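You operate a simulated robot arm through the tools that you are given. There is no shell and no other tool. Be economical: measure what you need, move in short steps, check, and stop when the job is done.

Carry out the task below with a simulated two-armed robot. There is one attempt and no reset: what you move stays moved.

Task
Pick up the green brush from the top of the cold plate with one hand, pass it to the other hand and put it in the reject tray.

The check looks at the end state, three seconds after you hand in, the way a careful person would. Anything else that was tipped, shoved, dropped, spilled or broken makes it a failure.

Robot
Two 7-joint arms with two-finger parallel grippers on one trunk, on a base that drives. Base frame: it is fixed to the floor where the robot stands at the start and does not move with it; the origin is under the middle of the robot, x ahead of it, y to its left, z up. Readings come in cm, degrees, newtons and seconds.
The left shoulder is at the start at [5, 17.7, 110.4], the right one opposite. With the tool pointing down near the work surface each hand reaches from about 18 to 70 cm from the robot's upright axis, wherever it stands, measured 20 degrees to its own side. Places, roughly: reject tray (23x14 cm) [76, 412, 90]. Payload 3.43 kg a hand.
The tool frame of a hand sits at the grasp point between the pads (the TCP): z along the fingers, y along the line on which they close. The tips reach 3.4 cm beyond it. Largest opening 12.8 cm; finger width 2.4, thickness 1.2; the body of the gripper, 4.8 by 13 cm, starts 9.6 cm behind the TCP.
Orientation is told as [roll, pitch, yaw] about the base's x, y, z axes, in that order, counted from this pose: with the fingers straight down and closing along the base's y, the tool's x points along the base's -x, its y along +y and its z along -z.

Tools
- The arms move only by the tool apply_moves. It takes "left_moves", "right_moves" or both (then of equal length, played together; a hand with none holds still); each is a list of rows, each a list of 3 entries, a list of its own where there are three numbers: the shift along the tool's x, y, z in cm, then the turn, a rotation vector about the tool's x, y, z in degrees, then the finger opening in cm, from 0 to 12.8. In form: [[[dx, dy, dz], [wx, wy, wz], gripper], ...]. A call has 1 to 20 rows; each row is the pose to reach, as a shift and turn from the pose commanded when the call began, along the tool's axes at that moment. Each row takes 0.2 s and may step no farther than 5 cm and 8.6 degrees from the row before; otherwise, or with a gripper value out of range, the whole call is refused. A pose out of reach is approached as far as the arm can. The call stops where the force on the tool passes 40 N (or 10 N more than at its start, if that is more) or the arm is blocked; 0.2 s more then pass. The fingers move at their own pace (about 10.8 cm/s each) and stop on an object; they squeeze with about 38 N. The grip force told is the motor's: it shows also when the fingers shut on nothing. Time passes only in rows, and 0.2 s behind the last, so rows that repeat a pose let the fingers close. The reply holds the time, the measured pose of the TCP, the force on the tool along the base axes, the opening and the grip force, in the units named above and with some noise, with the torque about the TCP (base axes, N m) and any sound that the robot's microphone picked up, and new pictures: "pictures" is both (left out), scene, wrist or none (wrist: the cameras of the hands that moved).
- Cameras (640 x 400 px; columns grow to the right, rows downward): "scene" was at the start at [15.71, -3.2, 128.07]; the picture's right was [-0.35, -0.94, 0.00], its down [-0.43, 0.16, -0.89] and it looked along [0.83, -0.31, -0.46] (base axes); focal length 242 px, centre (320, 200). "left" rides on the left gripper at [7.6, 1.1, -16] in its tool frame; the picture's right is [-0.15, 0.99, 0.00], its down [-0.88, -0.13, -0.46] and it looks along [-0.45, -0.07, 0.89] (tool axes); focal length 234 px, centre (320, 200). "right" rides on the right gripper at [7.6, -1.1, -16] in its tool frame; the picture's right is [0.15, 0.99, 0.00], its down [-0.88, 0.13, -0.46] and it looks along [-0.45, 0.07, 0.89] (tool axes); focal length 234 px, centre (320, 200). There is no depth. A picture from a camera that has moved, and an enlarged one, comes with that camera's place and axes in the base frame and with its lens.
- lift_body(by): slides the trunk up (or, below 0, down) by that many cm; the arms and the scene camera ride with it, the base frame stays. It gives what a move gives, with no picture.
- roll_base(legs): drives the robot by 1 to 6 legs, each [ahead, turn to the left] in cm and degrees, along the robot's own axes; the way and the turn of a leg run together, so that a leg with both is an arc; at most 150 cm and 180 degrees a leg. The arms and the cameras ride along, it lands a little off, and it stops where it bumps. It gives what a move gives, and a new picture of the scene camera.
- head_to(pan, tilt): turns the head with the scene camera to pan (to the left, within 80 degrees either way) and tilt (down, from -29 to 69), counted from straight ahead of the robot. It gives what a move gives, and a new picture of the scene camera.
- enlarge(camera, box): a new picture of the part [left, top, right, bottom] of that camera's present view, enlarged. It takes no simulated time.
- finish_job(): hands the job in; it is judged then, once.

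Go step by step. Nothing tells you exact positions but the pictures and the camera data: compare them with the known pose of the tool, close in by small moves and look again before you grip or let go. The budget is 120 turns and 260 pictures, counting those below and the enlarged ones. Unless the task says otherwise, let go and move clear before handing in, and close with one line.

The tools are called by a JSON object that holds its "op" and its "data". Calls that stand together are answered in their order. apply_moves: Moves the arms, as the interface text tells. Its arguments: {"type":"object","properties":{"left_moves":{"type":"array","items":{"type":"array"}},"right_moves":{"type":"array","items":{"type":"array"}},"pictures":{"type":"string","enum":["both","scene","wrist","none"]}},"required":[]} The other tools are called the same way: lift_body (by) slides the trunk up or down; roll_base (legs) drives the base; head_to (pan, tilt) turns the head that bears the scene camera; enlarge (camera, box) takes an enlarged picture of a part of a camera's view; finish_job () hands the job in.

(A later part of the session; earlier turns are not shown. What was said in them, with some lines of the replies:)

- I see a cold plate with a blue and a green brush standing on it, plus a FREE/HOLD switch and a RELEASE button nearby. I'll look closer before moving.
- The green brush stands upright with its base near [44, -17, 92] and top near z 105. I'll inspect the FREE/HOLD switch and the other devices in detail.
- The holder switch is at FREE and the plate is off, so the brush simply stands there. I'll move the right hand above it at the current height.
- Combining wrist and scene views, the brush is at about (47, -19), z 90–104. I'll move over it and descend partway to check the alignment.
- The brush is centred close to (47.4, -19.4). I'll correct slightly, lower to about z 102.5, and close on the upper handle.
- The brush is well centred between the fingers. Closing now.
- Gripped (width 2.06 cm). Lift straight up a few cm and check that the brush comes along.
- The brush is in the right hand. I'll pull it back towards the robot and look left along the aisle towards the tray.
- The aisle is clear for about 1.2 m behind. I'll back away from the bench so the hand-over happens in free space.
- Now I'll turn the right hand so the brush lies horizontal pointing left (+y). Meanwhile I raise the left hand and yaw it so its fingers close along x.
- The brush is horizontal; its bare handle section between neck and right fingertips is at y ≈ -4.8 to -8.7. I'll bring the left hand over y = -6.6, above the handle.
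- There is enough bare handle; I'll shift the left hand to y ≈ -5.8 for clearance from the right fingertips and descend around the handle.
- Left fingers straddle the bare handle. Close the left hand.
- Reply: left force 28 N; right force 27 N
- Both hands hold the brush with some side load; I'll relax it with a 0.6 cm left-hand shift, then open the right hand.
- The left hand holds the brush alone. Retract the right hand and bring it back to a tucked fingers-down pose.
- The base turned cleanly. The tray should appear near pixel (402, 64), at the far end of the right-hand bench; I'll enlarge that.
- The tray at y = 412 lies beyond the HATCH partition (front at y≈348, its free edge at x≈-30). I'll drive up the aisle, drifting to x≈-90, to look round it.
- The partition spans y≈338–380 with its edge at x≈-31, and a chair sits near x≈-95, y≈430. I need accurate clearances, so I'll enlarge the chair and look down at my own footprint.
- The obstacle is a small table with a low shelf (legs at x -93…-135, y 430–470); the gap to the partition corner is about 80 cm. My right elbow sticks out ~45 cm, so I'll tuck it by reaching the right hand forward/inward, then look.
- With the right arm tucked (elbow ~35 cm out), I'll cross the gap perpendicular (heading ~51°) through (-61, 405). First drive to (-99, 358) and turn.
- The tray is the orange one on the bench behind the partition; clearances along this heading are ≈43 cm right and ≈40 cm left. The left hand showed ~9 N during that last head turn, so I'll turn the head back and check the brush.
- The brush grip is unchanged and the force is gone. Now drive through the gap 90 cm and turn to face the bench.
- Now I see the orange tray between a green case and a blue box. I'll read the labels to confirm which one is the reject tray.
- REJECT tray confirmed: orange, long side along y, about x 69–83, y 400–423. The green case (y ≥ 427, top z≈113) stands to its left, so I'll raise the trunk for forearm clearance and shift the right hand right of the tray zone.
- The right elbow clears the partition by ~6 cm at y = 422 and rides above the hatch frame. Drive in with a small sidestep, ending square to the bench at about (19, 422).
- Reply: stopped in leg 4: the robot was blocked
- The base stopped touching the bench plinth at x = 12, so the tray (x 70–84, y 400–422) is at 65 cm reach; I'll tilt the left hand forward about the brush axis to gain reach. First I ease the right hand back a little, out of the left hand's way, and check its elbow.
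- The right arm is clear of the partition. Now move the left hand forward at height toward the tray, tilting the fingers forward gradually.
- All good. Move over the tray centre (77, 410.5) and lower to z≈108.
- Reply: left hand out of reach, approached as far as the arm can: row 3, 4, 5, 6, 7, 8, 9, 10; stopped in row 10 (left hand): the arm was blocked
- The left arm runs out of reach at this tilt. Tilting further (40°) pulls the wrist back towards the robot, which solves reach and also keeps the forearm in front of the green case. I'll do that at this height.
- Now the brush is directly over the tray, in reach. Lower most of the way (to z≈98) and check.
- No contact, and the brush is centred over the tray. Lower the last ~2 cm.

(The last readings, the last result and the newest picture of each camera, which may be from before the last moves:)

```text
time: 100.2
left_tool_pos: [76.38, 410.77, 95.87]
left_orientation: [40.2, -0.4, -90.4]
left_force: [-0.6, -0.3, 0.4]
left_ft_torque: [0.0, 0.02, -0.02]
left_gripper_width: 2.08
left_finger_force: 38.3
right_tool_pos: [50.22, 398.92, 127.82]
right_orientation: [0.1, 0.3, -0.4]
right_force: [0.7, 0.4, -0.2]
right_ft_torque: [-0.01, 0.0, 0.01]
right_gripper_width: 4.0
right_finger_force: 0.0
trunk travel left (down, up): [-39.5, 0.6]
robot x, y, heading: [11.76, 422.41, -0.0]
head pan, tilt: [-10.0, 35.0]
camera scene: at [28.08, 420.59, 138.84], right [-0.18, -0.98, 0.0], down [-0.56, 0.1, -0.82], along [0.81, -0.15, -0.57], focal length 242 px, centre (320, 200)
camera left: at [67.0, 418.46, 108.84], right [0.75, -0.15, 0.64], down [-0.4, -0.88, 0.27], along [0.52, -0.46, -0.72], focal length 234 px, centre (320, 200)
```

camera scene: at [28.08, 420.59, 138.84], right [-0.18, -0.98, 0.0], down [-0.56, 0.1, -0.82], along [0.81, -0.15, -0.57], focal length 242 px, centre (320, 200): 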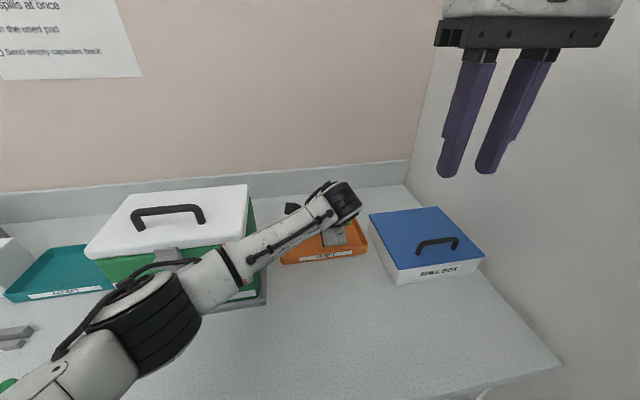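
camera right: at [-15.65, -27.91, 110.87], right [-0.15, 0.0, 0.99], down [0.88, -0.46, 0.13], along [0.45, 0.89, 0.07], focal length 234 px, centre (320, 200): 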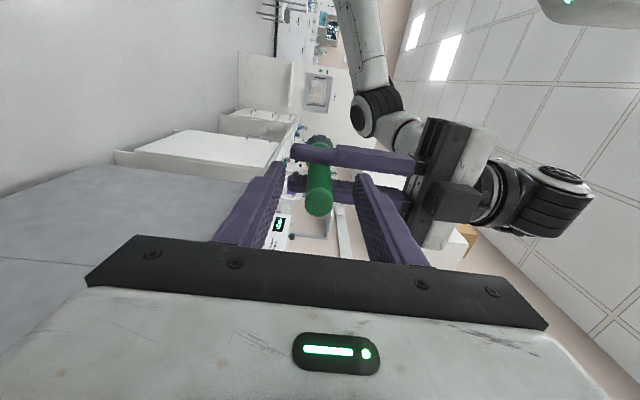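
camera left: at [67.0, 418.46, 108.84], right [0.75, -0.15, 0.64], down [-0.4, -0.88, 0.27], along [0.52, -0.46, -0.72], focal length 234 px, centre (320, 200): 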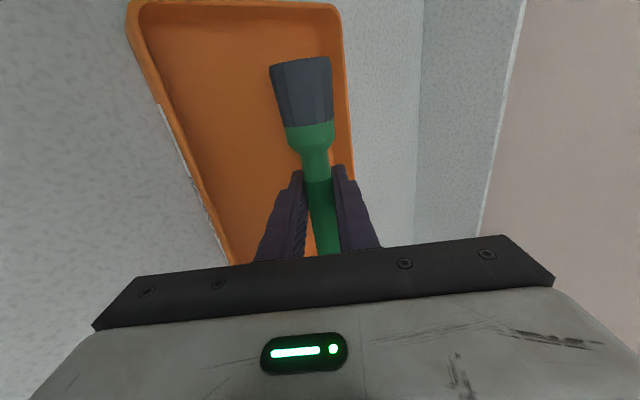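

The brush is inside the tray outline, just above the floor. Open the fingers slowly to release.

{"op": "apply_moves", "data": {"left_moves": [[[0, 0, 0], [0, 0, 0], 2.4], [[0, 0, 0], [0, 0, 0], 2.8], [[0, 0, 0], [0, 0, 0], 3.3], [[0, 0, 0], [0, 0, 0], 3.8], [[0, 0, 0], [0, 0, 0], 3.8], [[0, 0, 0], [0, 0, 0], 3.8]]}}

```text
time: 101.5
left_tool_pos: [76.49, 410.82, 96.05]
left_orientation: [40.3, -0.4, -90.4]
left_force: [0.0, 0.7, -0.2]
left_ft_torque: [0.02, 0.01, 0.02]
left_gripper_width: 3.81
left_finger_force: 0.0
right_tool_pos: [50.13, 398.93, 127.77]
right_orientation: [0.2, 0.2, -0.5]
right_force: [-0.1, 0.4, 0.7]
right_ft_torque: [0.04, 0.01, -0.04]
right_gripper_width: 3.97
right_finger_force: 0.1
trunk travel left (down, up): [-39.5, 0.6]
robot x, y, heading: [12.23, 421.93, -0.1]
head pan, tilt: [-10.0, 35.0]
camera scene: at [28.08, 420.59, 138.84], right [-0.18, -0.98, 0.0], down [-0.56, 0.1, -0.82], along [0.81, -0.15, -0.57], focal length 242 px, centre (320, 200)
camera left: at [67.01, 418.47, 108.85], right [0.75, -0.15, 0.64], down [-0.4, -0.88, 0.27], along [0.52, -0.46, -0.72], focal length 234 px, centre (320, 200)
```

scene: 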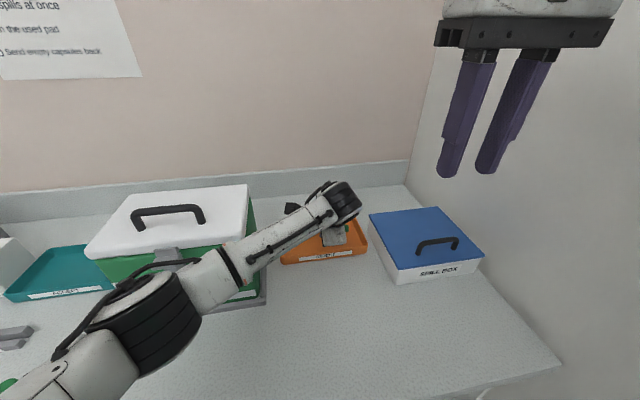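
left: 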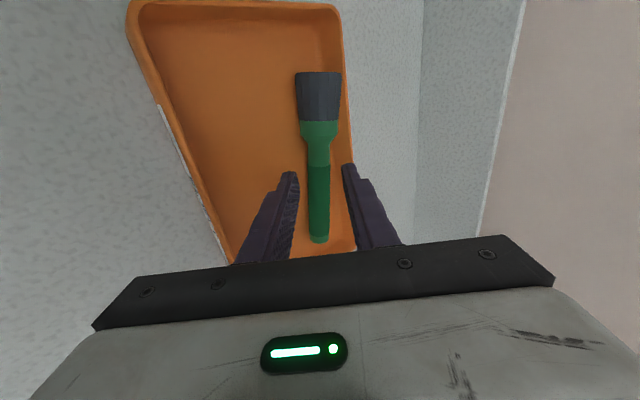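

The brush lies in the tray, free of the fingers. Retreat along the finger axis, then up.

{"op": "apply_moves", "data": {"left_moves": [[[0, 0, -1.5], [0, 0, 0], 3.8], [[0, 0, -4], [0, 0, 0], 3.8], [[0, 0, -7], [0, 0, 0], 3.8], [[0, 0, -10], [0, 0, 0], 3.8], [[0, 1.9, -12.3], [0, 0, 0], 3.8], [[0, 3.8, -14.6], [0, 0, 0], 3.8], [[0, 5.8, -16.9], [0, 0, 0], 3.8], [[0, 5.8, -16.9], [0, 0, 0], 3.8]]}}

```text
time: 103.3
left_tool_pos: [69.94, 411.02, 112.57]
left_orientation: [40.3, -0.4, -90.4]
left_force: [-0.1, -0.8, -0.7]
left_ft_torque: [-0.01, -0.02, -0.01]
left_gripper_width: 3.78
left_finger_force: 0.1
right_tool_pos: [50.16, 398.87, 127.68]
right_orientation: [0.1, 0.2, -0.4]
right_force: [-0.2, 1.0, -0.4]
right_ft_torque: [-0.01, -0.02, -0.02]
right_gripper_width: 4.0
right_finger_force: 0.1
trunk travel left (down, up): [-39.5, 0.6]
robot x, y, heading: [12.25, 422.32, -0.5]
head pan, tilt: [-10.0, 35.0]
camera scene: at [28.09, 420.59, 138.84], right [-0.18, -0.98, 0.0], down [-0.56, 0.1, -0.82], along [0.81, -0.15, -0.57], focal length 242 px, centre (320, 200)
camera left: at [60.52, 418.65, 125.47], right [0.75, -0.15, 0.64], down [-0.4, -0.88, 0.27], along [0.52, -0.46, -0.72], focal length 234 px, centre (320, 200)
```

scene: 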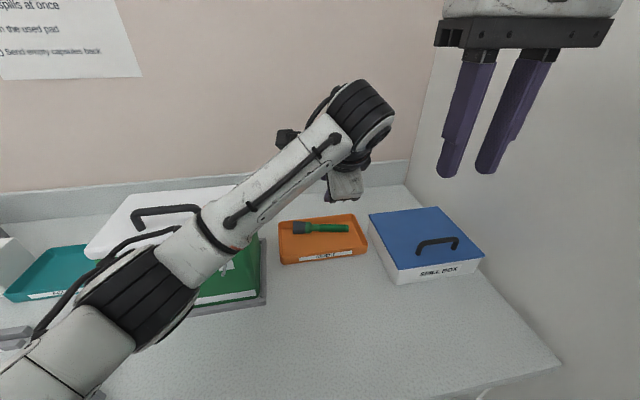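
left: 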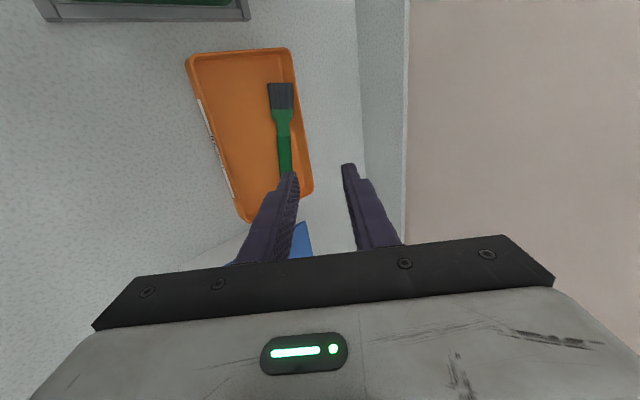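

The brush lies in the reject tray. One quick look left to make sure the elbow disturbed nothing on the bench.

{"op": "head_to", "data": {"pan": 30, "tilt": 40}}

```text
time: 104.4
left_tool_pos: [69.9, 410.94, 112.64]
left_orientation: [40.2, -0.4, -90.4]
left_force: [-0.5, -0.6, 0.2]
left_ft_torque: [-0.02, -0.02, -0.02]
left_gripper_width: 3.78
left_finger_force: 0.1
right_tool_pos: [50.08, 398.88, 127.84]
right_orientation: [0.0, 0.2, -0.4]
right_force: [0.5, 1.0, 0.3]
right_ft_torque: [0.0, 0.03, -0.01]
right_gripper_width: 4.0
right_finger_force: 0.1
trunk travel left (down, up): [-39.5, 0.6]
robot x, y, heading: [12.34, 421.78, -0.5]
head pan, tilt: [30.0, 40.0]
camera scene: at [26.8, 426.37, 138.09], right [0.5, -0.87, 0.0], down [-0.56, -0.32, -0.77], along [0.67, 0.38, -0.64], focal length 242 px, centre (320, 200)
```

scene: 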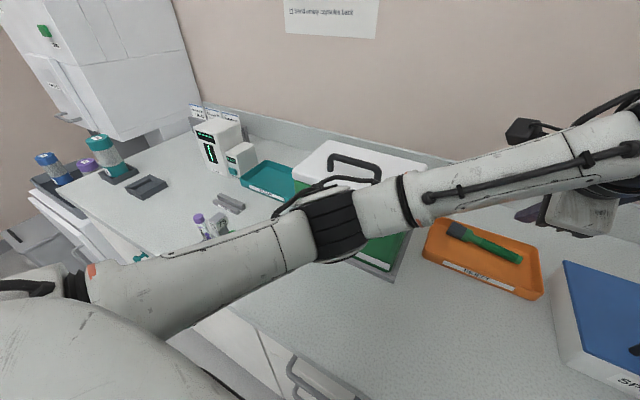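

The rack's purple tube is visible; a green cap shows near (140, 256), so I'll check it more closely.

{"op": "enlarge", "data": {"camera": "scene", "box": [110, 180, 270, 280]}}

```text
4.00 times, centred on (190, 230) of scene
camera zoom: at [26.8, 426.37, 138.09], right [0.5, -0.87, 0.0], down [-0.56, -0.32, -0.77], along [0.67, 0.38, -0.64], focal length 968 px, centre (840, 80)
```

zoom: 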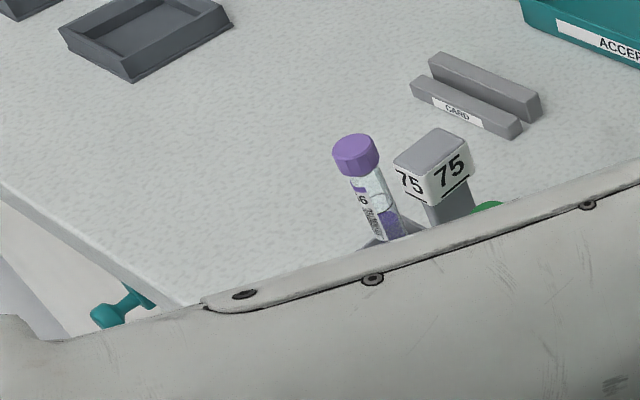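

The rack and its tubes still stand undisturbed, the brush rests in the reject tray, and the hands are clear. Handing in.

{"op": "finish_job", "data": {}}

```text
The job is handed in.
```

I picked the green brush off the cold plate with the right hand, passed it to the left, and put it in the reject tray. The last pictures show it lying in the tray with both hands clear. The items around the tray and the tube rack beside it look undisturbed, though the base did bump the bench front there and stop.
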